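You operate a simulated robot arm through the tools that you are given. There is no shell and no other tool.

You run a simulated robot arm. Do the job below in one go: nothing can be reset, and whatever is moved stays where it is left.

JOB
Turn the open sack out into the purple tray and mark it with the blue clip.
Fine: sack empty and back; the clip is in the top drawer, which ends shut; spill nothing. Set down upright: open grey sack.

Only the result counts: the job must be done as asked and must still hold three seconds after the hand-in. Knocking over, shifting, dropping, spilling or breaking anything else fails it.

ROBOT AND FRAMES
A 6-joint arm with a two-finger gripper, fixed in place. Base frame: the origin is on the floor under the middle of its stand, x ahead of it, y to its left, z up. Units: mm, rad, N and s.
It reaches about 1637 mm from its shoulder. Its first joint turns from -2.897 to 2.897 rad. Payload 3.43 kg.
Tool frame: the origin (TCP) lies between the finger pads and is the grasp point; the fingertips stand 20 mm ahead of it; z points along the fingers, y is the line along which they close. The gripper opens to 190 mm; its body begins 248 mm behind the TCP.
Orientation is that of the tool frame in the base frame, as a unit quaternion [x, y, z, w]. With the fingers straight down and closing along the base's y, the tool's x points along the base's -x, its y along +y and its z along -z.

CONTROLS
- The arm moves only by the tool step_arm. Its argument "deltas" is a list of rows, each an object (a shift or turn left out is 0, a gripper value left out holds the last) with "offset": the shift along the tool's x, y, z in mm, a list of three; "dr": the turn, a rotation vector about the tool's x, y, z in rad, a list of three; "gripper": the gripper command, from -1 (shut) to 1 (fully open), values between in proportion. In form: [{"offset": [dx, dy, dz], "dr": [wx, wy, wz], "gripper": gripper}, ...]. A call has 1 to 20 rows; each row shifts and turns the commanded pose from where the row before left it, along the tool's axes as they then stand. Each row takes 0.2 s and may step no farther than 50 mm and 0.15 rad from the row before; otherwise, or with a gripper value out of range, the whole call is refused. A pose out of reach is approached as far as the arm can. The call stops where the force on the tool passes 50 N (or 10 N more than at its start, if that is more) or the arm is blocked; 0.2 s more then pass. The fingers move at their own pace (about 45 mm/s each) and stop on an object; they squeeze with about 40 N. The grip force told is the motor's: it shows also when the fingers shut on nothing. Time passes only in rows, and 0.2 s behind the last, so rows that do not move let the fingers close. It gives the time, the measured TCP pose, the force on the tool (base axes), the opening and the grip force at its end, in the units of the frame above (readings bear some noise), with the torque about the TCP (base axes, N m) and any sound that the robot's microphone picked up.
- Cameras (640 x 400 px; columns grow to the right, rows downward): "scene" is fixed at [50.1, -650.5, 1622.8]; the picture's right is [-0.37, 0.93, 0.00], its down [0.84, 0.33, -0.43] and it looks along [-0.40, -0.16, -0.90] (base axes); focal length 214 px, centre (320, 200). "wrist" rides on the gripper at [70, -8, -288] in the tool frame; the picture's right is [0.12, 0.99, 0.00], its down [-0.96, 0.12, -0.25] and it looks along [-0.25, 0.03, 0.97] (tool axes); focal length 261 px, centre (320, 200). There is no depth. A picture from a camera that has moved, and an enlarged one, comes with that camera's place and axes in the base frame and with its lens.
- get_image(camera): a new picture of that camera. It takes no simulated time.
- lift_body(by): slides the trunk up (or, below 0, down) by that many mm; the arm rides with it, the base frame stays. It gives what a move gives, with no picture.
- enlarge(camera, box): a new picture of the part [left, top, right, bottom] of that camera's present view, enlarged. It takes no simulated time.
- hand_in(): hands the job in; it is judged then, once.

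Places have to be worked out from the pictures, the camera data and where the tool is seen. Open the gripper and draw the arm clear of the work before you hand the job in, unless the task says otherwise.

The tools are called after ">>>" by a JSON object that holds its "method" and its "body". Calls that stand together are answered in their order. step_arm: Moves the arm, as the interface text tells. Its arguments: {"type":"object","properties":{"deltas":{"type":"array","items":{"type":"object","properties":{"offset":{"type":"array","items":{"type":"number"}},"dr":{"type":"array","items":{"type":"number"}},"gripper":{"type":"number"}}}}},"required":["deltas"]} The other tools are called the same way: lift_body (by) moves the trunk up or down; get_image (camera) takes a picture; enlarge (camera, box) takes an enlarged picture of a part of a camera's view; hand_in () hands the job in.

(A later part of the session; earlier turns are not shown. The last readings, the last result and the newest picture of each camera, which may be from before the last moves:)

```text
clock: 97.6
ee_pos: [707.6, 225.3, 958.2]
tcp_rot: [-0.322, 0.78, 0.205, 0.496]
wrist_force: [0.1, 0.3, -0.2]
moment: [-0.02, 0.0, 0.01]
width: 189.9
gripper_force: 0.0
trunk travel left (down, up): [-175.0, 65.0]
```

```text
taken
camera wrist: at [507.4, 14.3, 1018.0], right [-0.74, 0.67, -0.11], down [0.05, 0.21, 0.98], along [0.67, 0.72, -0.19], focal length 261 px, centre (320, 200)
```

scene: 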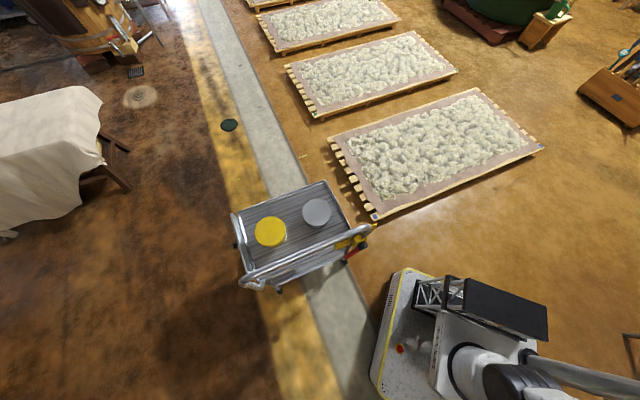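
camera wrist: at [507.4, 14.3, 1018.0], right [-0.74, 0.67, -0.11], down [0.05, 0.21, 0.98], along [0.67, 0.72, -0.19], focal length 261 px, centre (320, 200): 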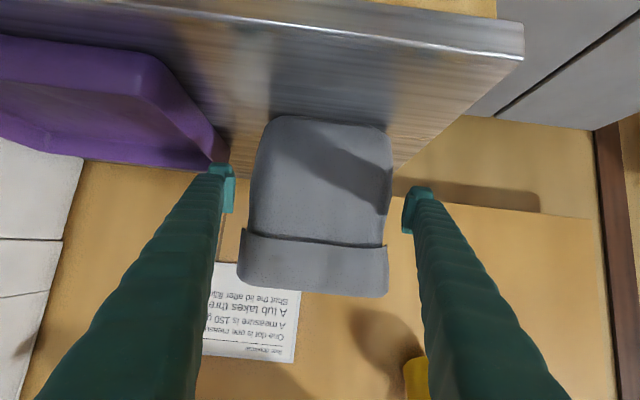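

Well centred. I advance the remaining ~68 mm so the pads are beside the middle of the sack.

>>> {"method": "step_arm", "body": {"deltas": [{"offset": [0, 0, 17]}, {"offset": [0, 0, 17]}, {"offset": [0, 0, 17]}, {"offset": [0, 0, 16]}, {"offset": [0, 0, 0]}]}}

>>> {"method": "get_image", "body": {"camera": "wrist"}}

```text
clock: 98.8
ee_pos: [747.7, 267.6, 932.4]
tcp_rot: [-0.322, 0.78, 0.205, 0.496]
wrist_force: [-0.1, -5.2, 11.5]
moment: [-0.42, 0.38, 0.12]
width: 190.1
gripper_force: 0.1
trunk travel left (down, up): [-175.0, 65.0]
```

```text
taken
camera wrist: at [547.8, 56.8, 990.8], right [-0.74, 0.67, -0.11], down [0.05, 0.21, 0.98], along [0.67, 0.71, -0.19], focal length 261 px, centre (320, 200)
```

wrist: 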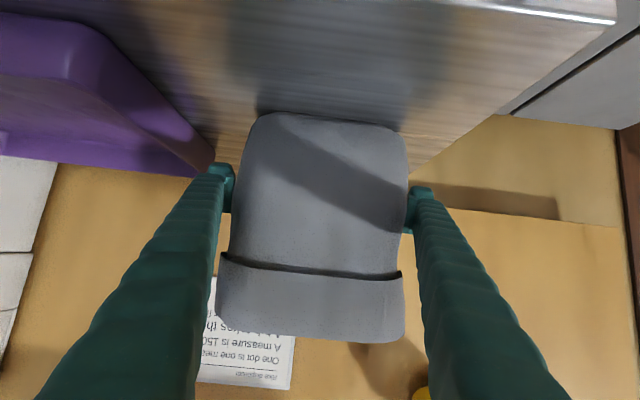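

At the target there's a light contact (12 N), apparently the finger on the left-end side of the sack. I shift 2 mm that way and read again before closing.

>>> {"method": "step_arm", "body": {"deltas": [{"offset": [0, 2, 0]}, {"offset": [0, 0, 0]}]}}

>>> {"method": "enlarge", "body": {"camera": "wrist", "box": [190, 80, 440, 360]}}

```text
clock: 99.4
ee_pos: [746.9, 268.5, 929.5]
tcp_rot: [-0.323, 0.78, 0.205, 0.495]
wrist_force: [0.5, -2.4, -2.3]
moment: [0.32, 0.07, 0.01]
width: 190.2
gripper_force: 0.0
trunk travel left (down, up): [-175.0, 65.0]
```

```text
1.43 times, centred on (315, 220) of wrist
camera zoom: at [546.4, 58.7, 989.7], right [-0.74, 0.67, -0.11], down [0.05, 0.21, 0.98], along [0.67, 0.72, -0.19], focal length 372 px, centre (327, 171)
```

zoom: 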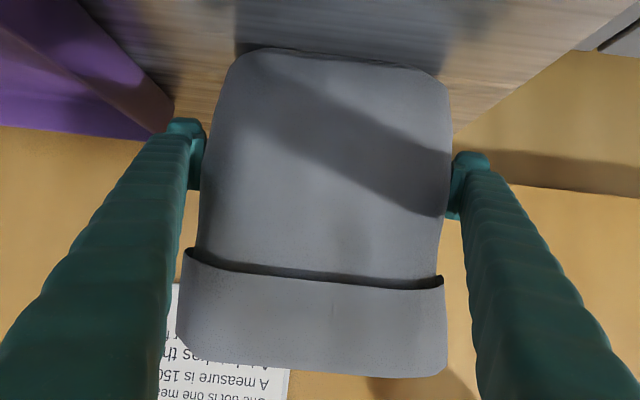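

Contact is mostly gone. I close the gripper on the sack body.

>>> {"method": "step_arm", "body": {"deltas": [{"gripper": -1}, {"gripper": -1}, {"gripper": -1}, {"gripper": -1}, {"gripper": -1}, {"gripper": -1}]}}

>>> {"method": "get_image", "body": {"camera": "wrist"}}

```text
clock: 100.8
ee_pos: [746.3, 270.1, 931.4]
tcp_rot: [-0.323, 0.78, 0.205, 0.496]
wrist_force: [-2.8, -0.6, 0.4]
moment: [0.11, -0.11, 0.01]
width: 187.2
gripper_force: 39.8
trunk travel left (down, up): [-175.0, 65.0]
```

```text
taken
camera wrist: at [546.4, 58.7, 990.5], right [-0.74, 0.67, -0.11], down [0.05, 0.21, 0.98], along [0.67, 0.72, -0.19], focal length 261 px, centre (320, 200)
```

wrist: 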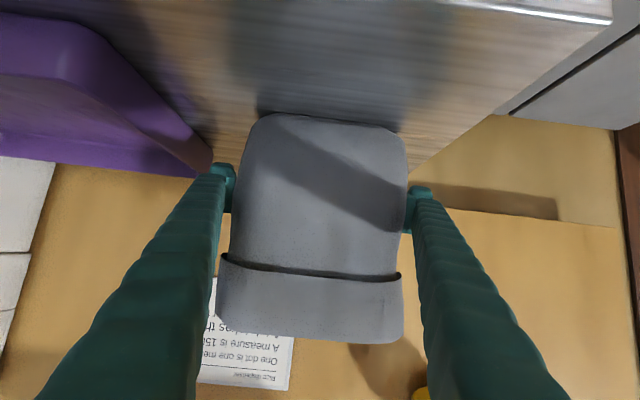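

The sack body is 187 mm wide and is gripped at 40 N. I lift it 25 mm gently to check the hold and weight.

>>> {"method": "step_arm", "body": {"deltas": [{"offset": [-4.5, 0, -2.1]}, {"offset": [-9, 0, -4.2]}, {"offset": [-9, 0, -4.2]}, {"offset": [0, 0, 0]}]}}

>>> {"method": "get_image", "body": {"camera": "wrist"}}

```text
clock: 101.8
ee_pos: [747.2, 269.3, 956.2]
tcp_rot: [-0.323, 0.78, 0.205, 0.495]
wrist_force: [0.8, -0.3, -7.1]
moment: [0.05, -0.07, 0.0]
width: 186.6
gripper_force: 40.0
trunk travel left (down, up): [-175.0, 65.0]
```

```text
taken
camera wrist: at [546.4, 58.4, 1015.8], right [-0.74, 0.67, -0.11], down [0.05, 0.21, 0.98], along [0.67, 0.72, -0.19], focal length 261 px, centre (320, 200)
```

wrist: 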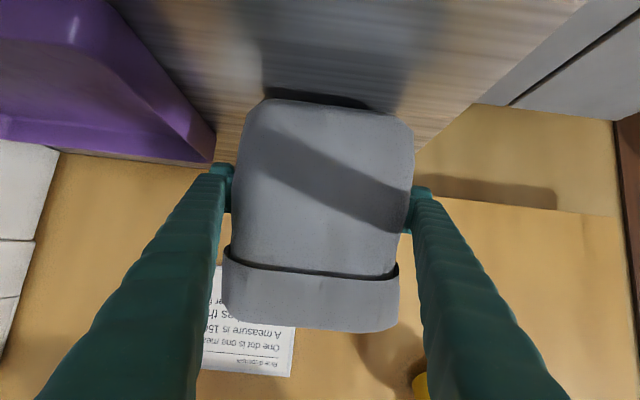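

The sack is up with ~7 N weight, but it seems to have settled ~12 mm relative to the fingers. I wait a moment and check whether it keeps slipping.

>>> {"method": "step_arm", "body": {"deltas": [{"offset": [0, 0, 0]}, {"offset": [0, 0, 0]}, {"offset": [0, 0, 0]}, {"offset": [0, 0, 0]}, {"offset": [0, 0, 0]}]}}

>>> {"method": "get_image", "body": {"camera": "wrist"}}

```text
clock: 103.0
ee_pos: [747.7, 268.9, 957.6]
tcp_rot: [-0.322, 0.779, 0.205, 0.497]
wrist_force: [-2.2, -2.0, 2.0]
moment: [0.1, 0.08, 0.07]
width: 186.1
gripper_force: 39.5
trunk travel left (down, up): [-175.0, 65.0]
```

```text
taken
camera wrist: at [546.2, 58.3, 1016.3], right [-0.74, 0.67, -0.11], down [0.05, 0.21, 0.98], along [0.67, 0.72, -0.19], focal length 261 px, centre (320, 200)
```

wrist: 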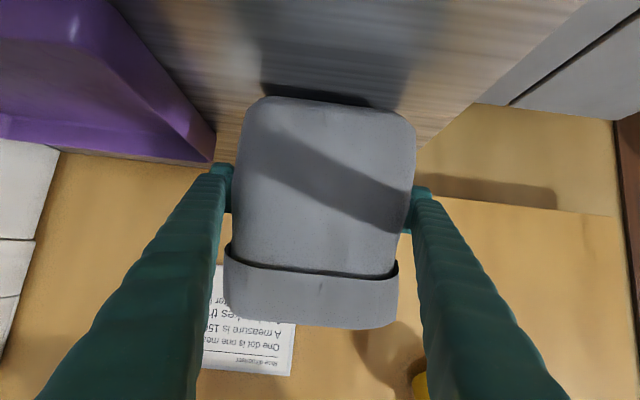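

The load faded, so the sack slid back down onto the counter: this grip is slipping. I raise 12 mm more in small steps to feel how much friction it really gives.

>>> {"method": "step_arm", "body": {"deltas": [{"offset": [-5.4, 0, -2.5]}, {"offset": [-5.4, 0, -2.5]}]}}

>>> {"method": "enlarge", "body": {"camera": "wrist", "box": [190, 60, 440, 360]}}

```text
clock: 103.6
ee_pos: [747.4, 269.9, 968.5]
tcp_rot: [-0.324, 0.779, 0.206, 0.495]
wrist_force: [0.3, 0.6, -8.1]
moment: [0.09, -0.1, 0.01]
width: 185.7
gripper_force: 40.2
trunk travel left (down, up): [-175.0, 65.0]
```

```text
1.33 times, centred on (315, 210) of wrist
camera zoom: at [546.5, 58.3, 1027.3], right [-0.74, 0.67, -0.11], down [0.05, 0.21, 0.98], along [0.67, 0.72, -0.19], focal length 348 px, centre (327, 187)
```

zoom: 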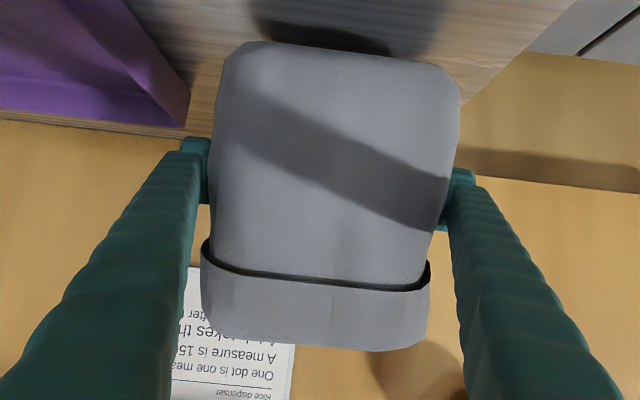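

I hold still a second to see whether the load stays carried.

>>> {"method": "step_arm", "body": {"deltas": [{"offset": [0, 0, 0]}, {"offset": [0, 0, 0]}, {"offset": [0, 0, 0]}, {"offset": [0, 0, 0]}]}}

>>> {"method": "enlarge", "body": {"camera": "wrist", "box": [190, 60, 440, 360]}}

```text
clock: 104.6
ee_pos: [747.0, 269.8, 968.9]
tcp_rot: [-0.323, 0.78, 0.206, 0.495]
wrist_force: [-0.5, 0.9, 0.3]
moment: [0.17, 0.13, 0.09]
width: 185.3
gripper_force: 40.6
trunk travel left (down, up): [-175.0, 65.0]
```

```text
1.33 times, centred on (315, 210) of wrist
camera zoom: at [546.4, 58.2, 1027.8], right [-0.74, 0.67, -0.11], down [0.05, 0.21, 0.98], along [0.67, 0.72, -0.19], focal length 348 px, centre (327, 187)
```

zoom: 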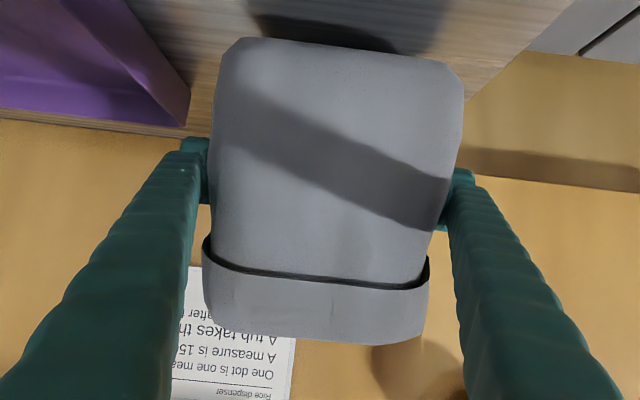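

Comparing pictures, the sack slid ~18 mm in the fingers while being raised ~37 mm. I take another reading and a picture to see if it is airborne and still creeping.

>>> {"method": "step_arm", "body": {"deltas": [{"offset": [0, 0, 0]}]}}

>>> {"method": "get_image", "body": {"camera": "wrist"}}

```text
clock: 105.0
ee_pos: [747.1, 269.3, 969.0]
tcp_rot: [-0.323, 0.779, 0.206, 0.496]
wrist_force: [-1.4, -0.9, 2.9]
moment: [-0.03, 0.12, 0.06]
width: 184.8
gripper_force: 40.0
trunk travel left (down, up): [-175.0, 65.0]
```

```text
taken
camera wrist: at [546.2, 58.1, 1027.9], right [-0.74, 0.67, -0.11], down [0.05, 0.21, 0.98], along [0.67, 0.72, -0.19], focal length 261 px, centre (320, 200)
```

wrist: 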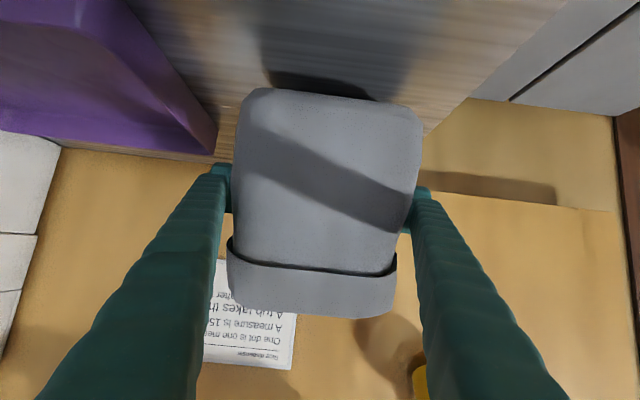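

I zoom in on both finger contacts to understand where the sack actually touches the pads.

>>> {"method": "enlarge", "body": {"camera": "wrist", "box": [195, 140, 275, 280]}}

>>> {"method": "enlarge", "body": {"camera": "wrist", "box": [370, 140, 450, 280]}}

```text
2.86 times, centred on (235, 210) of wrist
camera zoom: at [546.2, 58.1, 1027.9], right [-0.74, 0.67, -0.11], down [0.05, 0.21, 0.98], along [0.67, 0.72, -0.19], focal length 745 px, centre (563, 171)
```

zoom: 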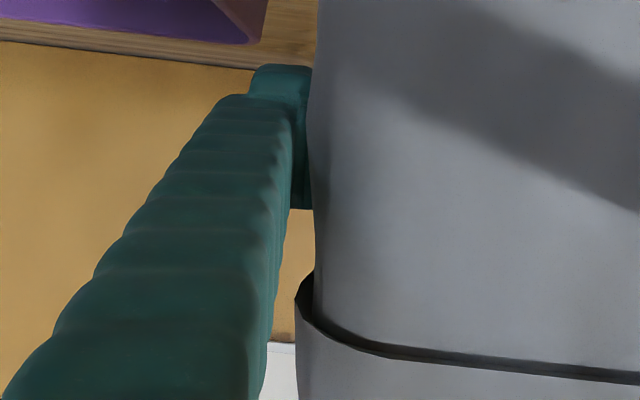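

```text
2.86 times, centred on (410, 210) of wrist
camera zoom: at [546.2, 58.1, 1027.9], right [-0.74, 0.67, -0.11], down [0.05, 0.21, 0.98], along [0.67, 0.72, -0.19], focal length 745 px, centre (63, 171)
```

zoom: 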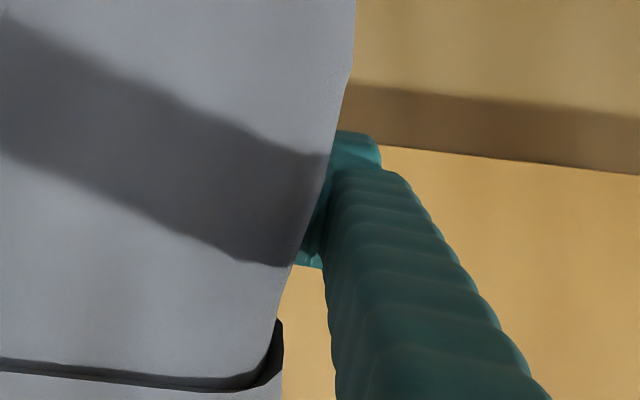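

The friction is too low for this spot: the body tapers and the sack creeps and tilts. I set it back down: lower slowly to the original height, so its base is flat on the counter again, before re-gripping properly under the cuff.

>>> {"method": "step_arm", "body": {"deltas": [{"offset": [4.5, 0, 2.1]}, {"offset": [4.5, 0, 2.1]}, {"offset": [4.5, 0, 2.1]}, {"offset": [4.5, 0, 2.1]}, {"offset": [0, 0, 0]}, {"offset": [0, 0, 0]}]}}

>>> {"method": "get_image", "body": {"camera": "wrist"}}

```text
clock: 105.6
ee_pos: [747.4, 268.9, 970.4]
tcp_rot: [-0.322, 0.777, 0.206, 0.5]
wrist_force: [-5.9, -6.6, 25.4]
moment: [0.03, 1.48, 0.04]
width: 184.7
gripper_force: 39.6
trunk travel left (down, up): [-175.0, 65.0]
stopped in row 2: the force on the tool passed its limit at 58 N (the readings are from after the stop); the commanded pose is now the measured one
```

```text
taken
camera wrist: at [545.6, 57.8, 1025.2], right [-0.74, 0.67, -0.11], down [0.04, 0.21, 0.98], along [0.68, 0.72, -0.18], focal length 261 px, centre (320, 200)
```

wrist: 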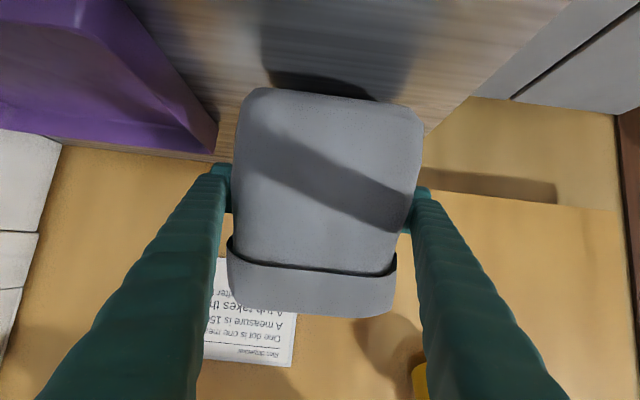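

Lowering straight jams, because the tilted sack stands on its back edge (friction is actually good; it pivots about the pads). To flatten it I relieve upward slightly and then move back toward the robot with slight lowering, following the arc about that edge.

>>> {"method": "step_arm", "body": {"deltas": [{"offset": [-4.5, 0, -2.1]}, {"offset": [0, 0, 0]}, {"offset": [1.7, 0, -3.6]}, {"offset": [1.7, 0, -3.6]}, {"offset": [0, 0, 0]}]}}

>>> {"method": "get_image", "body": {"camera": "wrist"}}

```text
clock: 106.8
ee_pos: [743.7, 263.4, 971.2]
tcp_rot: [-0.323, 0.778, 0.206, 0.498]
wrist_force: [0.2, 0.6, -5.1]
moment: [0.08, -0.22, 0.07]
width: 184.3
gripper_force: 39.9
trunk travel left (down, up): [-175.0, 65.0]
```

```text
taken
camera wrist: at [541.0, 52.7, 1028.1], right [-0.74, 0.67, -0.11], down [0.04, 0.21, 0.98], along [0.67, 0.72, -0.18], focal length 261 px, centre (320, 200)
```

wrist: 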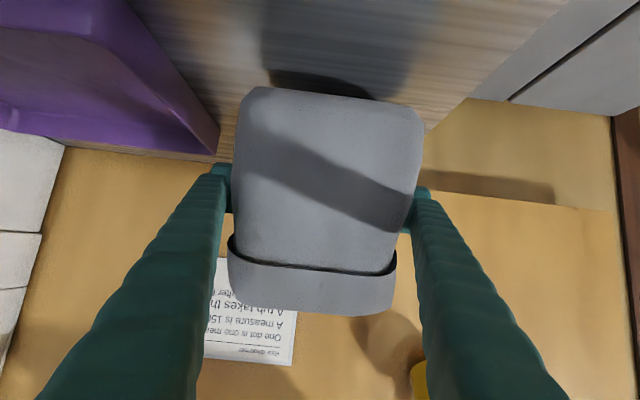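

It is now being carried (−5 N). I raise 15 mm and hold 1.5 s to see if it hangs stably in this position.

>>> {"method": "step_arm", "body": {"deltas": [{"offset": [-6.8, 0, -3.2]}, {"offset": [-6.8, 0, -3.2]}, {"offset": [0, 0, 0]}, {"offset": [0, 0, 0]}, {"offset": [0, 0, 0]}, {"offset": [0, 0, 0]}, {"offset": [0, 0, 0]}, {"offset": [0, 0, 0]}, {"offset": [0, 0, 0]}]}}

>>> {"method": "get_image", "body": {"camera": "wrist"}}

```text
clock: 108.8
ee_pos: [741.5, 263.9, 987.1]
tcp_rot: [-0.322, 0.778, 0.206, 0.498]
wrist_force: [0.0, 1.1, -6.7]
moment: [0.16, -0.18, 0.0]
width: 183.0
gripper_force: 40.1
trunk travel left (down, up): [-175.0, 65.0]
```

```text
taken
camera wrist: at [542.0, 52.0, 1043.5], right [-0.74, 0.67, -0.11], down [0.04, 0.21, 0.98], along [0.67, 0.72, -0.18], focal length 261 px, centre (320, 200)
```

wrist: 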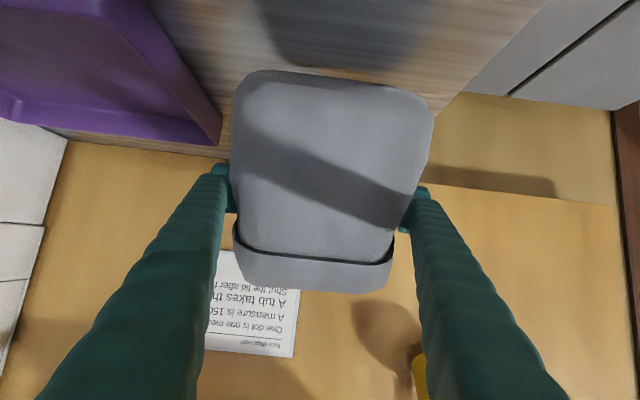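

Force stays around 7 N regardless of raising: the side faces taper the wrong way, so friction alone can't lift it — but the cuff should act as a stop. I raise 10 mm more to see if the cuff catches on the fingers.

>>> {"method": "step_arm", "body": {"deltas": [{"offset": [-4.5, 0, -2.1]}, {"offset": [-4.5, 0, -2.1]}, {"offset": [0, 0, 0]}, {"offset": [0, 0, 0]}, {"offset": [0, 0, 0]}]}}

>>> {"method": "get_image", "body": {"camera": "wrist"}}

```text
clock: 110.0
ee_pos: [741.2, 263.1, 997.4]
tcp_rot: [-0.324, 0.778, 0.207, 0.497]
wrist_force: [-0.2, -0.6, -7.5]
moment: [0.17, -0.13, 0.01]
width: 182.5
gripper_force: 40.1
trunk travel left (down, up): [-175.0, 65.0]
```

```text
taken
camera wrist: at [540.8, 52.1, 1053.7], right [-0.74, 0.67, -0.11], down [0.04, 0.21, 0.98], along [0.67, 0.72, -0.18], focal length 261 px, centre (320, 200)
```

wrist: 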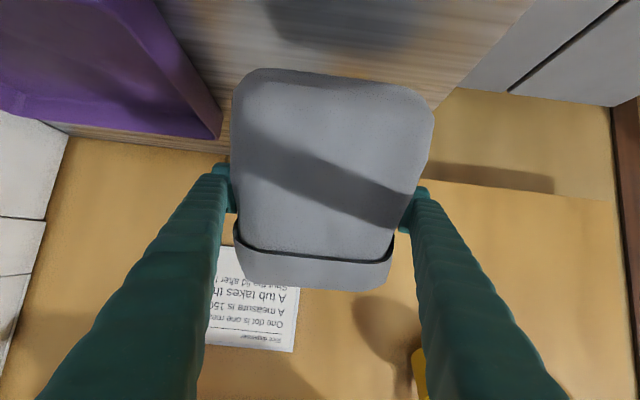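

The sack is now clearly airborne (7.5 N) and nearly unchanged relative to the fingers. I hold 2 s more to confirm it is stable.

>>> {"method": "step_arm", "body": {"deltas": [{"offset": [0, 0, 0]}, {"offset": [0, 0, 0]}, {"offset": [0, 0, 0]}, {"offset": [0, 0, 0]}, {"offset": [0, 0, 0]}, {"offset": [0, 0, 0]}, {"offset": [0, 0, 0]}, {"offset": [0, 0, 0]}, {"offset": [0, 0, 0]}, {"offset": [0, 0, 0]}]}}

>>> {"method": "get_image", "body": {"camera": "wrist"}}

>>> {"method": "enlarge", "body": {"camera": "wrist", "box": [190, 60, 440, 310]}}

```text
clock: 112.2
ee_pos: [741.1, 263.7, 997.3]
tcp_rot: [-0.322, 0.778, 0.205, 0.498]
wrist_force: [-0.2, -1.0, -7.8]
moment: [0.12, -0.12, 0.02]
width: 182.0
gripper_force: 39.8
trunk travel left (down, up): [-175.0, 65.0]
```

```text
taken
camera wrist: at [540.8, 52.1, 1053.7], right [-0.74, 0.67, -0.11], down [0.04, 0.21, 0.98], along [0.67, 0.72, -0.18], focal length 261 px, centre (320, 200)
```

wrist: 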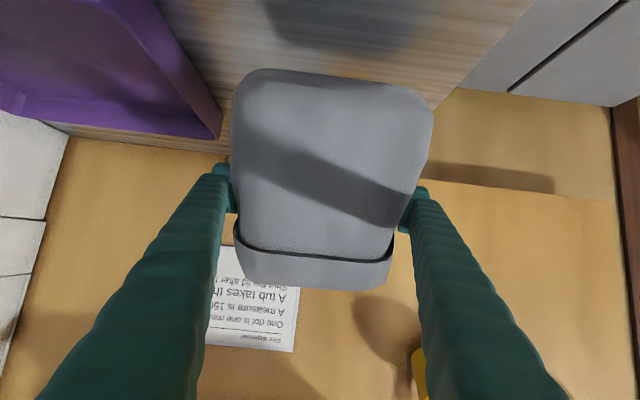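

```text
1.60 times, centred on (315, 185) of wrist
camera zoom: at [540.8, 52.1, 1053.7], right [-0.74, 0.67, -0.11], down [0.04, 0.21, 0.98], along [0.67, 0.72, -0.18], focal length 417 px, centre (328, 224)
```

zoom: 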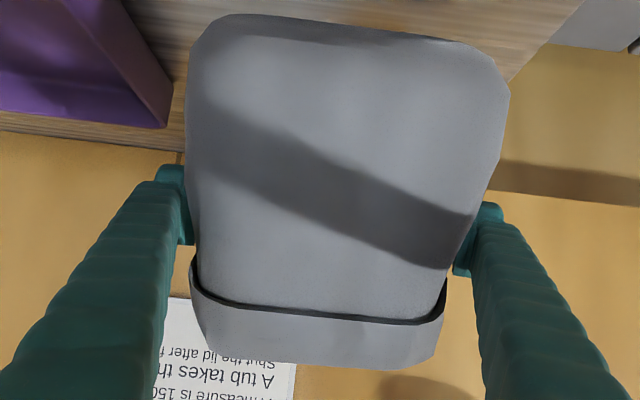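

It hangs stably: the pads sit right under the cuff, which rests on the fingers (7.8 N, sack aligned with the tilted hand). I lift straight up.

>>> {"method": "step_arm", "body": {"deltas": [{"offset": [-9, 0, -4.2]}, {"offset": [-14, 0, -6.6]}, {"offset": [-18, 0, -8.5]}, {"offset": [-18, 0, -8.5]}, {"offset": [-18, 0, -8.5]}, {"offset": [-14, 0, -6.6]}, {"offset": [-9, 0, -4.2]}, {"offset": [0, 0, 0]}, {"offset": [0, 0, 0]}]}}

>>> {"method": "get_image", "body": {"camera": "wrist"}}

```text
clock: 114.2
ee_pos: [741.3, 262.9, 1105.7]
tcp_rot: [-0.323, 0.778, 0.206, 0.498]
wrist_force: [-0.8, -0.3, -7.5]
moment: [0.11, -0.11, 0.01]
width: 181.7
gripper_force: 39.6
trunk travel left (down, up): [-175.0, 65.0]
```

```text
taken
camera wrist: at [540.7, 51.3, 1163.7], right [-0.74, 0.67, -0.11], down [0.04, 0.21, 0.98], along [0.67, 0.72, -0.18], focal length 261 px, centre (320, 200)
```

wrist: 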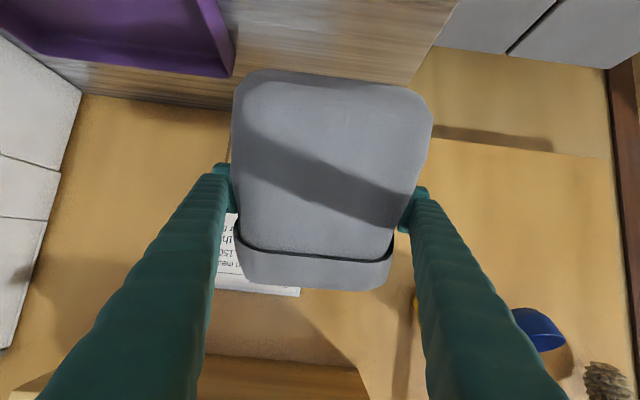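

Very stable. I carry it along the bench to over the tray (s≈588), moving gently.

>>> {"method": "step_arm", "body": {"deltas": [{"offset": [0, -12, 0]}, {"offset": [0, -22, 0]}, {"offset": [0, -28, 0]}, {"offset": [0, -28, 0]}, {"offset": [0, -28, 0]}, {"offset": [0, -28, 0]}, {"offset": [0, -28, 0]}, {"offset": [0, -28, 0]}, {"offset": [0, -24, 0]}, {"offset": [0, -16, 0]}, {"offset": [0, -8, 0]}, {"offset": [0, 0, 0]}, {"offset": [0, 0, 0]}]}}

>>> {"method": "get_image", "body": {"camera": "wrist"}}

```text
clock: 117.0
ee_pos: [915.2, 85.9, 1106.5]
tcp_rot: [-0.322, 0.778, 0.206, 0.499]
wrist_force: [0.7, 0.5, -7.2]
moment: [0.16, -0.12, 0.02]
width: 181.7
gripper_force: 40.3
trunk travel left (down, up): [-175.0, 65.0]
```

```text
taken
camera wrist: at [716.1, -125.3, 1164.4], right [-0.74, 0.67, -0.11], down [0.04, 0.21, 0.98], along [0.67, 0.72, -0.18], focal length 261 px, centre (320, 200)
```

wrist: 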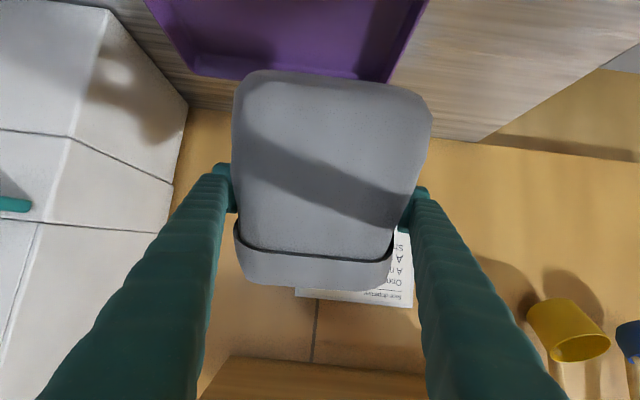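

I level the hand (pitch back 25°) so the sack comes upright.

>>> {"method": "step_arm", "body": {"deltas": [{"dr": [0, -0.06, 0]}, {"dr": [0, -0.08, 0]}, {"dr": [0, -0.08, 0]}, {"dr": [0, -0.08, 0]}, {"dr": [0, -0.08, 0]}, {"dr": [0, -0.056, 0]}, {"offset": [0, 0, 0]}, {"offset": [0, 0, 0]}]}}

>>> {"method": "get_image", "body": {"camera": "wrist"}}

```text
clock: 118.8
ee_pos: [918.1, 87.1, 1108.1]
tcp_rot: [-0.27, 0.651, 0.271, 0.655]
wrist_force: [-0.6, -0.3, -8.3]
moment: [0.07, -0.08, 0.02]
width: 181.7
gripper_force: 40.2
trunk travel left (down, up): [-175.0, 65.0]
```

```text
taken
camera wrist: at [718.9, -122.9, 1036.6], right [-0.7, 0.7, -0.12], down [-0.26, -0.1, 0.96], along [0.66, 0.71, 0.25], focal length 261 px, centre (320, 200)
```

wrist: 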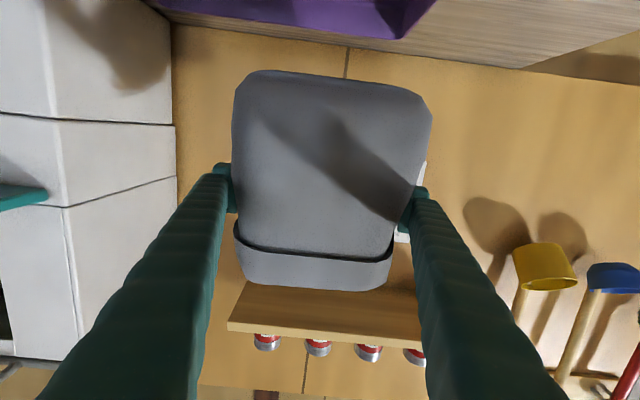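

The sack is upright and steady over the tray. I lower to z≈1060 and begin the pour with a slow roll to ~40°.

>>> {"method": "step_arm", "body": {"deltas": [{"offset": [16, 0, 0]}, {"offset": [16, 0, 0]}, {"offset": [16, 0, 0]}, {"offset": [0, 0, 0]}, {"dr": [0, 0, 0.08]}, {"dr": [0, 0, 0.1]}, {"dr": [0, 0, 0.1]}, {"dr": [0, 0, 0.1]}, {"dr": [0, 0, 0.1]}, {"dr": [0, 0, 0.1]}, {"dr": [0, 0, 0.1]}, {"dr": [0, 0, 0]}]}}

>>> {"method": "get_image", "body": {"camera": "wrist"}}

```text
clock: 121.4
ee_pos: [916.9, 86.7, 1056.9]
tcp_rot: [-0.037, 0.705, 0.474, 0.527]
wrist_force: [0.5, 0.1, -8.1]
moment: [-0.04, -0.15, 0.01]
width: 181.8
gripper_force: 40.2
trunk travel left (down, up): [-175.0, 65.0]
```

```text
taken
camera wrist: at [685.5, -89.6, 997.4], right [-0.6, 0.6, 0.53], down [0.19, -0.54, 0.82], along [0.78, 0.59, 0.21], focal length 261 px, centre (320, 200)
```

wrist: 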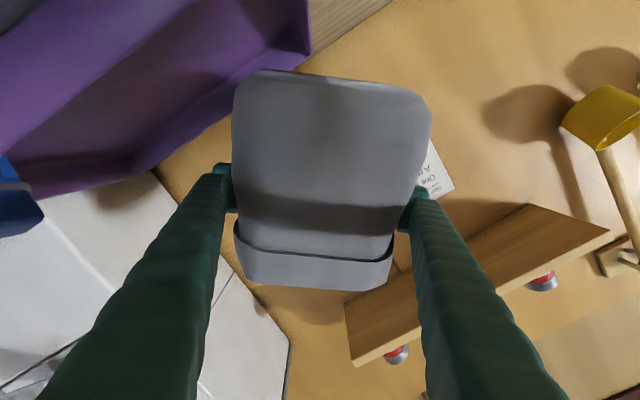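

Holding well at 39°. I continue rolling slowly toward 75° and watch the weight.

>>> {"method": "step_arm", "body": {"deltas": [{"dr": [0, 0, 0.06]}, {"dr": [0, 0, 0.06]}, {"dr": [0, 0, 0.06]}, {"dr": [0, 0, 0.06]}, {"dr": [0, 0, 0.06]}, {"dr": [0, 0, 0.06]}, {"dr": [0, 0, 0.06]}, {"dr": [0, 0, 0.06]}, {"dr": [0, 0, 0.06]}, {"dr": [0, 0, 0.06]}, {"dr": [0, 0, 0]}]}}

>>> {"method": "get_image", "body": {"camera": "wrist"}}

```text
clock: 123.8
ee_pos: [918.2, 88.1, 1059.2]
tcp_rot: [0.174, 0.684, 0.608, 0.363]
wrist_force: [-0.1, 0.6, -7.6]
moment: [-0.06, -0.24, 0.01]
width: 181.4
gripper_force: 40.1
trunk travel left (down, up): [-175.0, 65.0]
```

```text
taken
camera wrist: at [667.3, -70.2, 1029.6], right [-0.28, 0.28, 0.92], down [0.45, -0.8, 0.39], along [0.85, 0.52, 0.1], focal length 261 px, centre (320, 200)
```

wrist: 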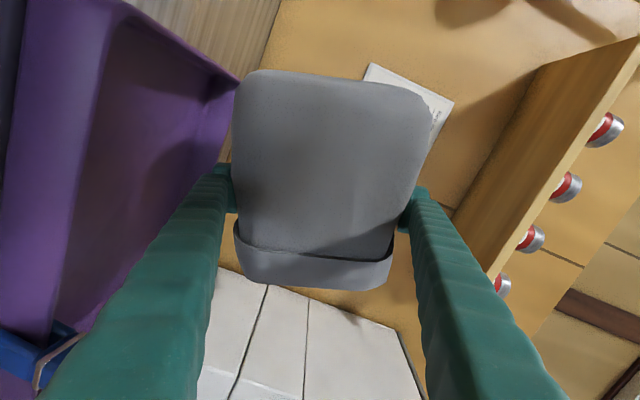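

Still full at 73°. I continue slowly to ~95°.

>>> {"method": "step_arm", "body": {"deltas": [{"dr": [0, 0, 0.05]}, {"dr": [0, 0, 0.05]}, {"dr": [0, 0, 0.05]}, {"dr": [0, 0, 0.05]}, {"dr": [0, 0, 0.05]}, {"dr": [0, 0, 0.05]}, {"dr": [0, 0, 0.04]}, {"dr": [0, 0, 0]}, {"dr": [0, 0, 0]}]}}

>>> {"method": "get_image", "body": {"camera": "wrist"}}

```text
clock: 125.8
ee_pos: [917.3, 88.3, 1059.9]
tcp_rot: [0.286, 0.646, 0.66, 0.255]
wrist_force: [0.0, 0.1, -4.2]
moment: [-0.01, -0.09, -0.01]
width: 181.6
gripper_force: 40.3
trunk travel left (down, up): [-175.0, 65.0]
```

```text
taken
camera wrist: at [662.2, -65.7, 1053.1], right [-0.05, 0.05, 1.0], down [0.51, -0.86, 0.07], along [0.86, 0.51, 0.02], focal length 261 px, centre (320, 200)
```

wrist: 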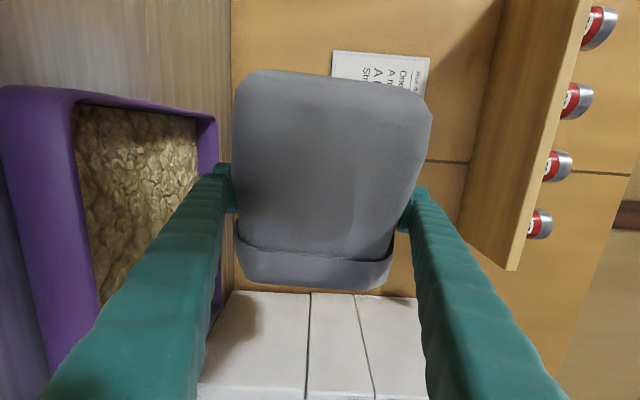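

Grain is pouring into the tray and the weight fell to 4.2 N. I continue slowly to ~125°.

>>> {"method": "step_arm", "body": {"deltas": [{"dr": [0, 0, 0.05]}, {"dr": [0, 0, 0.05]}, {"dr": [0, 0, 0.05]}, {"dr": [0, 0, 0.06]}, {"dr": [0, 0, 0.06]}, {"dr": [0, 0, 0.06]}, {"dr": [0, 0, 0.06]}, {"dr": [0, 0, 0.06]}, {"dr": [0, 0, 0.06]}, {"dr": [0, 0, 0]}, {"dr": [0, 0, 0]}]}}

>>> {"method": "get_image", "body": {"camera": "wrist"}}

```text
clock: 128.2
ee_pos: [917.6, 85.8, 1059.3]
tcp_rot: [0.438, 0.553, 0.704, 0.08]
wrist_force: [-0.7, -0.6, -0.3]
moment: [-0.03, -0.01, 0.04]
width: 181.0
gripper_force: 39.1
trunk travel left (down, up): [-175.0, 65.0]
```

```text
taken
camera wrist: at [667.6, -71.2, 1088.3], right [0.3, -0.3, 0.91], down [0.45, -0.79, -0.41], along [0.84, 0.53, -0.1], focal length 261 px, centre (320, 200)
```

wrist: 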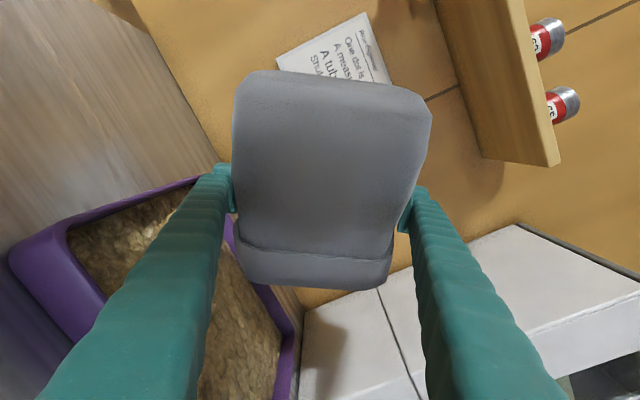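

Weight is now ~0, so the sack is essentially empty. I roll further to ~150° for the last grains and hold briefly.

>>> {"method": "step_arm", "body": {"deltas": [{"dr": [0, 0, 0.08]}, {"dr": [0, 0, 0.08]}, {"dr": [0, 0, 0.08]}, {"dr": [0, 0, 0.08]}, {"dr": [0, 0, 0.08]}, {"dr": [0, 0, 0.08]}, {"dr": [0, 0, 0.06]}, {"dr": [0, 0, 0]}, {"dr": [0, 0, 0]}, {"dr": [0, 0, 0]}, {"dr": [0, 0, 0]}, {"dr": [0, 0, 0]}, {"dr": [0, 0, 0]}]}}

>>> {"method": "get_image", "body": {"camera": "wrist"}}

```text
clock: 131.0
ee_pos: [918.5, 86.4, 1059.1]
tcp_rot: [0.57, 0.415, 0.7, -0.111]
wrist_force: [0.0, 0.2, -0.5]
moment: [0.0, 0.02, 0.02]
width: 180.7
gripper_force: 40.2
trunk travel left (down, up): [-175.0, 65.0]
```

```text
taken
camera wrist: at [685.4, -88.4, 1117.3], right [0.59, -0.59, 0.56], down [0.21, -0.56, -0.8], along [0.78, 0.59, -0.2], focal length 261 px, centre (320, 200)
```

wrist: 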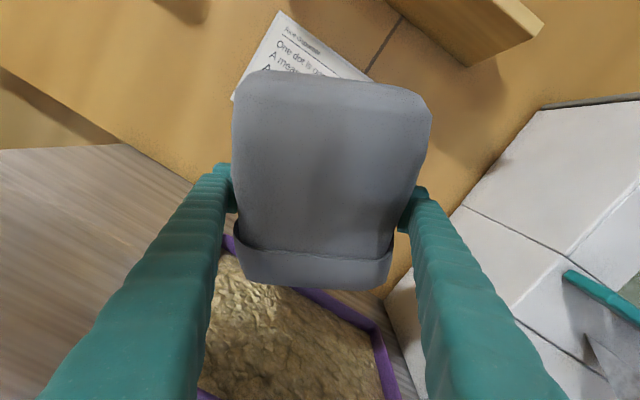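

The tray holds the grain. I give a gentle wiggle to free any leftover grains, then check.

>>> {"method": "step_arm", "body": {"deltas": [{"dr": [0, 0, -0.12]}, {"dr": [0, 0, 0.12]}, {"dr": [0, 0, -0.12]}, {"dr": [0, 0, 0.12]}, {"dr": [0, 0, 0.1]}, {"dr": [0, 0, 0]}, {"dr": [0, 0, 0]}, {"dr": [0, 0, 0]}, {"dr": [0, 0, 0]}]}}

>>> {"method": "enlarge", "body": {"camera": "wrist", "box": [190, 200, 440, 400]}}

```text
clock: 133.0
ee_pos: [918.2, 86.4, 1060.7]
tcp_rot: [0.591, 0.386, 0.694, -0.145]
wrist_force: [0.4, -0.7, -0.2]
moment: [-0.04, 0.0, 0.0]
width: 180.7
gripper_force: 39.7
trunk travel left (down, up): [-175.0, 65.0]
```

```text
2.00 times, centred on (315, 300) of wrist
camera zoom: at [689.3, -93.1, 1121.3], right [0.62, -0.62, 0.47], down [0.15, -0.5, -0.85], along [0.77, 0.6, -0.21], focal length 521 px, centre (330, 0)
```

zoom: 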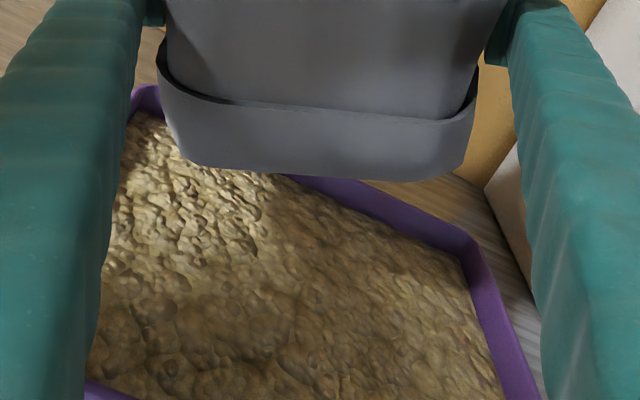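

The grain fills the tray below its rim, with nothing spilled visible. I roll the sack back upright.

>>> {"method": "step_arm", "body": {"deltas": [{"dr": [0, 0, -0.1]}, {"dr": [0, 0, -0.14]}, {"dr": [0, 0, -0.14]}, {"dr": [0, 0, -0.14]}, {"dr": [0, 0, -0.14]}, {"dr": [0, 0, -0.14]}, {"dr": [0, 0, -0.14]}, {"dr": [0, 0, -0.14]}, {"dr": [0, 0, -0.14]}, {"dr": [0, 0, -0.14]}, {"dr": [0, 0, 0]}]}}

>>> {"method": "get_image", "body": {"camera": "wrist"}}

```text
clock: 135.4
ee_pos: [918.1, 87.4, 1059.5]
tcp_rot: [0.215, 0.673, 0.63, 0.323]
wrist_force: [-0.3, 0.1, -1.5]
moment: [-0.02, -0.01, 0.02]
width: 180.6
gripper_force: 39.7
trunk travel left (down, up): [-175.0, 65.0]
```

```text
taken
camera wrist: at [665.2, -67.5, 1039.3], right [-0.2, 0.19, 0.96], down [0.48, -0.83, 0.27], along [0.85, 0.52, 0.07], focal length 261 px, centre (320, 200)
```

wrist: 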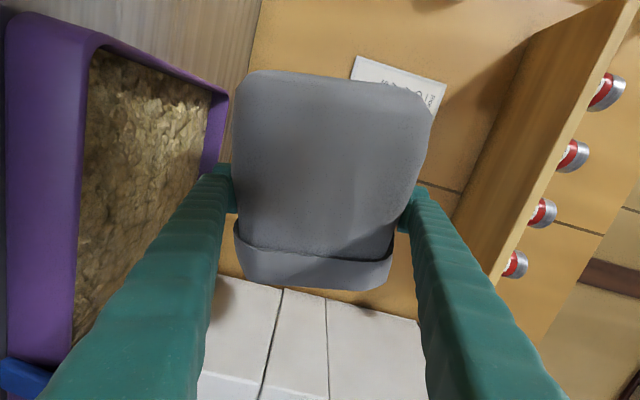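

Good. I finish rolling upright and raise well above the tray.

>>> {"method": "step_arm", "body": {"deltas": [{"dr": [0, 0, -0.141]}, {"dr": [0, 0, -0.141]}, {"dr": [0, 0, -0.141]}, {"dr": [0, 0, -0.141]}, {"dr": [0, 0, -0.141]}, {"dr": [0, 0, -0.141]}, {"dr": [0, 0, -0.141]}, {"dr": [0, 0, -0.141]}, {"dr": [0, 0, -0.141]}, {"dr": [0, 0, -0.141]}, {"offset": [-20, 0, 0]}, {"offset": [-35, 0, 0]}, {"offset": [-35, 0, 0]}, {"offset": [-35, 0, 0]}, {"offset": [-35, 0, 0]}, {"offset": [-35, 0, 0]}, {"offset": [-20, 0, 0]}, {"offset": [0, 0, 0]}]}}

>>> {"method": "get_image", "body": {"camera": "wrist"}}

```text
clock: 139.2
ee_pos: [916.9, 88.7, 1275.4]
tcp_rot: [-0.271, 0.651, 0.271, 0.655]
wrist_force: [0.1, 0.6, -0.9]
moment: [-0.04, 0.03, 0.01]
width: 180.9
gripper_force: 40.2
trunk travel left (down, up): [-175.0, 65.0]
```

```text
taken
camera wrist: at [717.7, -120.7, 1204.4], right [-0.7, 0.7, -0.12], down [-0.26, -0.1, 0.96], along [0.66, 0.71, 0.25], focal length 261 px, centre (320, 200)
```

wrist: 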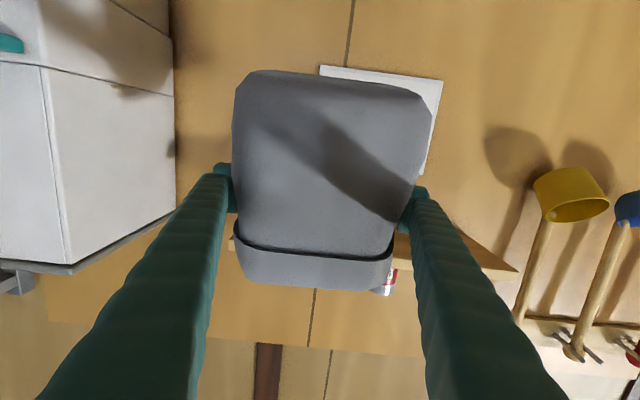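

The empty sack is upright in the grip (≈1 N). I lower the trunk so the arm can later reach the sack's place with a level hand; first a small part to check.

>>> {"method": "lift_body", "body": {"by": -60}}

```text
clock: 140.2
ee_pos: [916.5, 88.0, 1214.7]
tcp_rot: [-0.271, 0.651, 0.271, 0.655]
wrist_force: [0.5, 0.5, -0.7]
moment: [-0.02, 0.0, -0.06]
width: 180.6
gripper_force: 39.9
trunk travel left (down, up): [-115.0, 125.0]
```

Smooth. I lower the rest of the way.

>>> {"method": "lift_body", "body": {"by": -115}}

>>> {"method": "get_image", "body": {"camera": "wrist"}}

```text
clock: 141.6
ee_pos: [915.9, 89.6, 1101.4]
tcp_rot: [-0.27, 0.651, 0.271, 0.655]
wrist_force: [-0.4, 1.3, -1.1]
moment: [0.01, 0.02, 0.04]
width: 180.9
gripper_force: 40.3
trunk travel left (down, up): [0.0, 240.0]
```

```text
taken
camera wrist: at [717.7, -120.8, 1029.2], right [-0.7, 0.7, -0.12], down [-0.26, -0.1, 0.96], along [0.66, 0.71, 0.25], focal length 261 px, centre (320, 200)
```

wrist: 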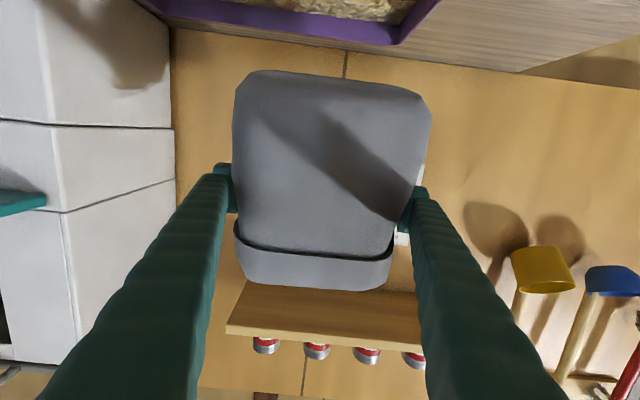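

I pitch the hand 7° so the sack stands vertical, then carry it back along the bench to its original place, staying high.

>>> {"method": "step_arm", "body": {"deltas": [{"dr": [0, -0.06, 0]}, {"dr": [0, -0.06, 0]}, {"offset": [0, 15, 2]}, {"offset": [0, 28, 2]}, {"offset": [0, 30, 2]}, {"offset": [0, 30, 2]}, {"offset": [0, 30, 0]}, {"offset": [0, 30, 0]}, {"offset": [0, 30, 0]}, {"offset": [0, 28, 0]}, {"offset": [0, 18, 0]}, {"offset": [0, 10, 0]}, {"offset": [0, 0, 0]}, {"offset": [0, 0, 0]}]}}

>>> {"method": "get_image", "body": {"camera": "wrist"}}

```text
clock: 144.6
ee_pos: [745.2, 271.0, 1104.1]
tcp_rot: [-0.255, 0.611, 0.288, 0.692]
wrist_force: [0.3, 0.0, -0.4]
moment: [0.03, -0.01, 0.03]
width: 180.8
gripper_force: 40.3
trunk travel left (down, up): [0.0, 240.0]
```

```text
taken
camera wrist: at [554.7, 69.5, 998.6], right [-0.69, 0.71, -0.12], down [-0.34, -0.18, 0.92], along [0.64, 0.68, 0.36], focal length 261 px, centre (320, 200)
```

wrist: 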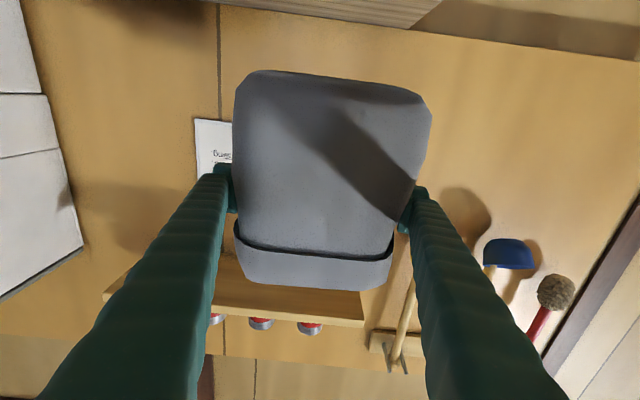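

On target (s≈335, r≈719). I lower to ~25 mm above the expected set-down height.

>>> {"method": "step_arm", "body": {"deltas": [{"offset": [19.8, -1, -2.5]}, {"offset": [24.8, 0, -3.1]}, {"offset": [24.8, 0, -3.1]}, {"offset": [19.8, 0, -2.5]}, {"offset": [9.9, 0, -1.2]}, {"offset": [0, 0, 0]}, {"offset": [0, 0, 0]}]}}

>>> {"method": "get_image", "body": {"camera": "wrist"}}

```text
clock: 146.2
ee_pos: [746.4, 267.8, 1000.6]
tcp_rot: [-0.254, 0.611, 0.287, 0.692]
wrist_force: [0.7, 0.0, -1.2]
moment: [-0.03, 0.03, -0.01]
width: 180.6
gripper_force: 40.4
trunk travel left (down, up): [0.0, 240.0]
```

```text
taken
camera wrist: at [555.6, 66.9, 896.2], right [-0.69, 0.71, -0.12], down [-0.34, -0.18, 0.92], along [0.64, 0.68, 0.36], focal length 261 px, centre (320, 200)
```

wrist: 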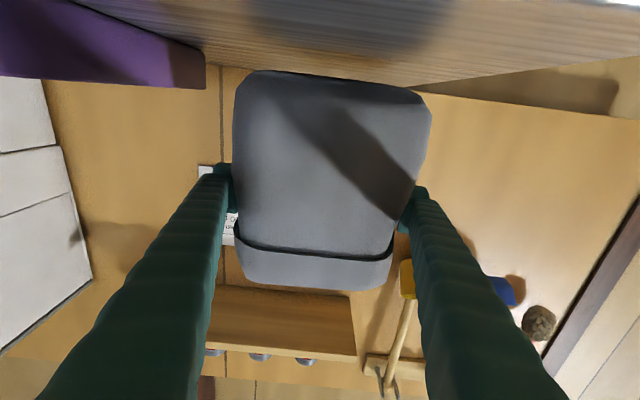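

Reach is fine. I lower in 4 mm steps toward contact.

>>> {"method": "step_arm", "body": {"deltas": [{"offset": [4, 0, -0.5]}, {"offset": [4, 0, -0.5]}, {"offset": [4, 0, -0.5]}, {"offset": [4, 0, -0.5]}, {"offset": [0, 0, 0]}]}}

>>> {"method": "get_image", "body": {"camera": "wrist"}}

```text
clock: 147.4
ee_pos: [744.8, 269.0, 988.0]
tcp_rot: [-0.253, 0.61, 0.287, 0.694]
wrist_force: [-3.6, -3.5, 19.8]
moment: [1.31, 1.0, 0.32]
width: 180.7
gripper_force: 40.5
trunk travel left (down, up): [0.0, 240.0]
```

```text
taken
camera wrist: at [555.3, 67.5, 881.8], right [-0.69, 0.71, -0.12], down [-0.34, -0.18, 0.92], along [0.64, 0.68, 0.37], focal length 261 px, centre (320, 200)
```

wrist: 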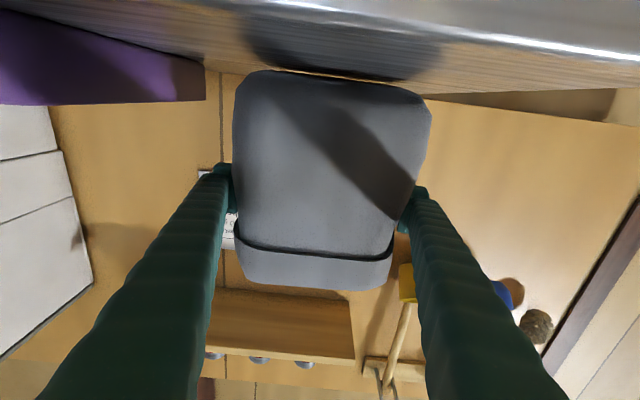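

First contact is at the sack's back-left bottom corner (z≈988): the sack still leans back. I lift 8 mm, pitch a further 8° and roll 0.03 rad to level its base.

>>> {"method": "step_arm", "body": {"deltas": [{"offset": [-8, 0, 1]}, {"offset": [-2, 0, 0]}, {"dr": [0, -0.07, 0]}, {"dr": [0, -0.07, 0.03]}, {"offset": [0, 0, 0]}, {"offset": [0, 0, 0]}]}}

>>> {"method": "get_image", "body": {"camera": "wrist"}}

```text
clock: 148.8
ee_pos: [745.0, 268.4, 995.9]
tcp_rot: [-0.225, 0.564, 0.315, 0.729]
wrist_force: [-1.1, -0.7, -0.8]
moment: [0.02, -0.03, 0.02]
width: 180.8
gripper_force: 39.9
trunk travel left (down, up): [0.0, 240.0]
```

```text
taken
camera wrist: at [566.0, 81.8, 852.2], right [-0.69, 0.72, -0.09], down [-0.41, -0.28, 0.87], along [0.6, 0.63, 0.49], focal length 261 px, centre (320, 200)
```

wrist: 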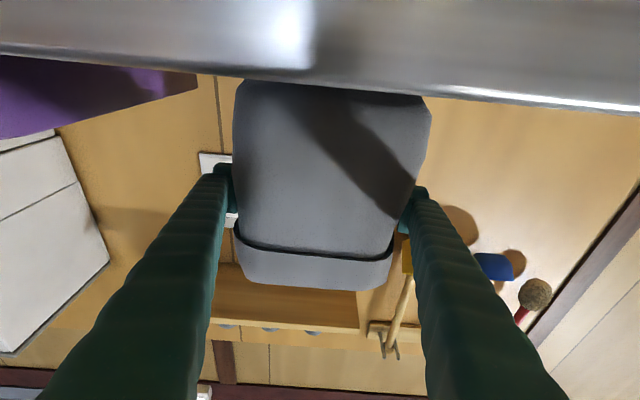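

Now lower again gently to feel the contact point.

>>> {"method": "step_arm", "body": {"deltas": [{"offset": [2.9, 0, -0.8]}, {"offset": [2.9, 0, -0.8]}, {"offset": [2.9, 0, -0.8]}, {"offset": [0, 0, 0]}]}}

```text
clock: 149.8
ee_pos: [748.5, 270.0, 987.2]
tcp_rot: [-0.226, 0.565, 0.315, 0.728]
wrist_force: [0.1, 1.1, -0.8]
moment: [-0.02, 0.02, -0.01]
width: 180.7
gripper_force: 40.1
trunk travel left (down, up): [0.0, 240.0]
```

No contact yet at z≈987. I go on in 3 mm steps.

>>> {"method": "step_arm", "body": {"deltas": [{"offset": [2.9, 0, -0.8]}, {"offset": [2.9, 0, -0.8]}, {"offset": [0, 0, 0]}]}}

```text
clock: 150.6
ee_pos: [749.8, 268.9, 985.3]
tcp_rot: [-0.227, 0.565, 0.316, 0.728]
wrist_force: [0.9, 0.2, -0.7]
moment: [0.04, 0.01, 0.02]
width: 180.9
gripper_force: 40.3
out of reach, approached as far as the arm can: row 1
trunk travel left (down, up): [0.0, 240.0]
```

The hand is at its inner reach limit about 6–9 mm above full contact. I yaw it 3° (moves the wrist outward) and continue lowering.

>>> {"method": "step_arm", "body": {"deltas": [{"dr": [-0.05, 0, 0.0137]}, {"offset": [2.9, 0, -0.8]}, {"offset": [2.9, 0, -0.8]}, {"offset": [0, 0, 0]}]}}

```text
clock: 151.6
ee_pos: [745.3, 268.8, 980.8]
tcp_rot: [-0.238, 0.557, 0.333, 0.723]
wrist_force: [-1.3, 4.0, 38.0]
moment: [-2.75, -1.12, -0.01]
width: 181.1
gripper_force: 40.3
trunk travel left (down, up): [0.0, 240.0]
```

Contact now is at the opposite (front) corner with everything nearly level — the base is within a degree or two of flat. I ease the pressure off before releasing.

>>> {"method": "step_arm", "body": {"deltas": [{"offset": [-4.4, 0, 1.2]}, {"offset": [0, 0, 0]}, {"offset": [0, 0, 0]}]}}

```text
clock: 152.4
ee_pos: [748.2, 268.9, 980.7]
tcp_rot: [-0.238, 0.559, 0.332, 0.721]
wrist_force: [-2.9, 0.6, 6.1]
moment: [-0.24, -0.08, -0.09]
width: 180.8
gripper_force: 39.7
trunk travel left (down, up): [0.0, 240.0]
```

The base rests on the counter with ~6 N. I open the gripper to release the sack and look at it.

>>> {"method": "step_arm", "body": {"deltas": [{"gripper": 1}, {"gripper": 1}, {"gripper": 1}, {"gripper": 1}]}}

>>> {"method": "get_image", "body": {"camera": "wrist"}}

```text
clock: 153.4
ee_pos: [747.1, 270.5, 982.1]
tcp_rot: [-0.239, 0.558, 0.333, 0.721]
wrist_force: [0.0, 0.4, -0.6]
moment: [0.0, 0.01, 0.0]
width: 189.7
gripper_force: 0.1
trunk travel left (down, up): [0.0, 240.0]
```

```text
taken
camera wrist: at [578.0, 73.2, 839.1], right [-0.72, 0.68, -0.09], down [-0.39, -0.31, 0.87], along [0.57, 0.66, 0.49], focal length 261 px, centre (320, 200)
```

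wrist: 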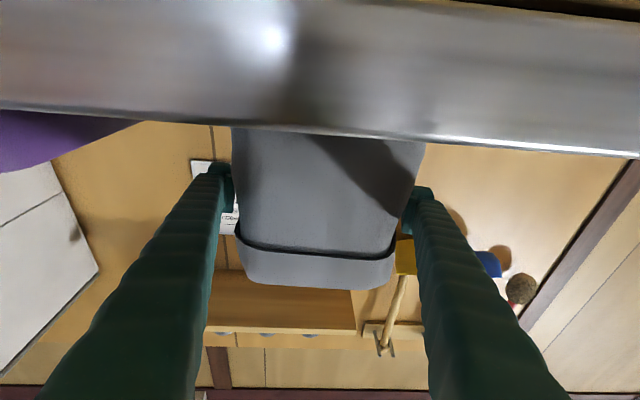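

Released and standing. I level the hand in small steps while dropping a few mm, staying below the cuff.

>>> {"method": "step_arm", "body": {"deltas": [{"offset": [3, 0, -0.7], "dr": [0, 0.05, 0]}, {"offset": [3, 0, -0.6], "dr": [0, 0.05, 0]}, {"offset": [0, 0, 0]}]}}

```text
clock: 154.2
ee_pos: [749.6, 270.1, 977.2]
tcp_rot: [-0.254, 0.594, 0.32, 0.693]
wrist_force: [0.0, 0.0, -1.3]
moment: [0.04, 0.0, -0.02]
width: 189.8
gripper_force: 0.1
trunk travel left (down, up): [0.0, 240.0]
```

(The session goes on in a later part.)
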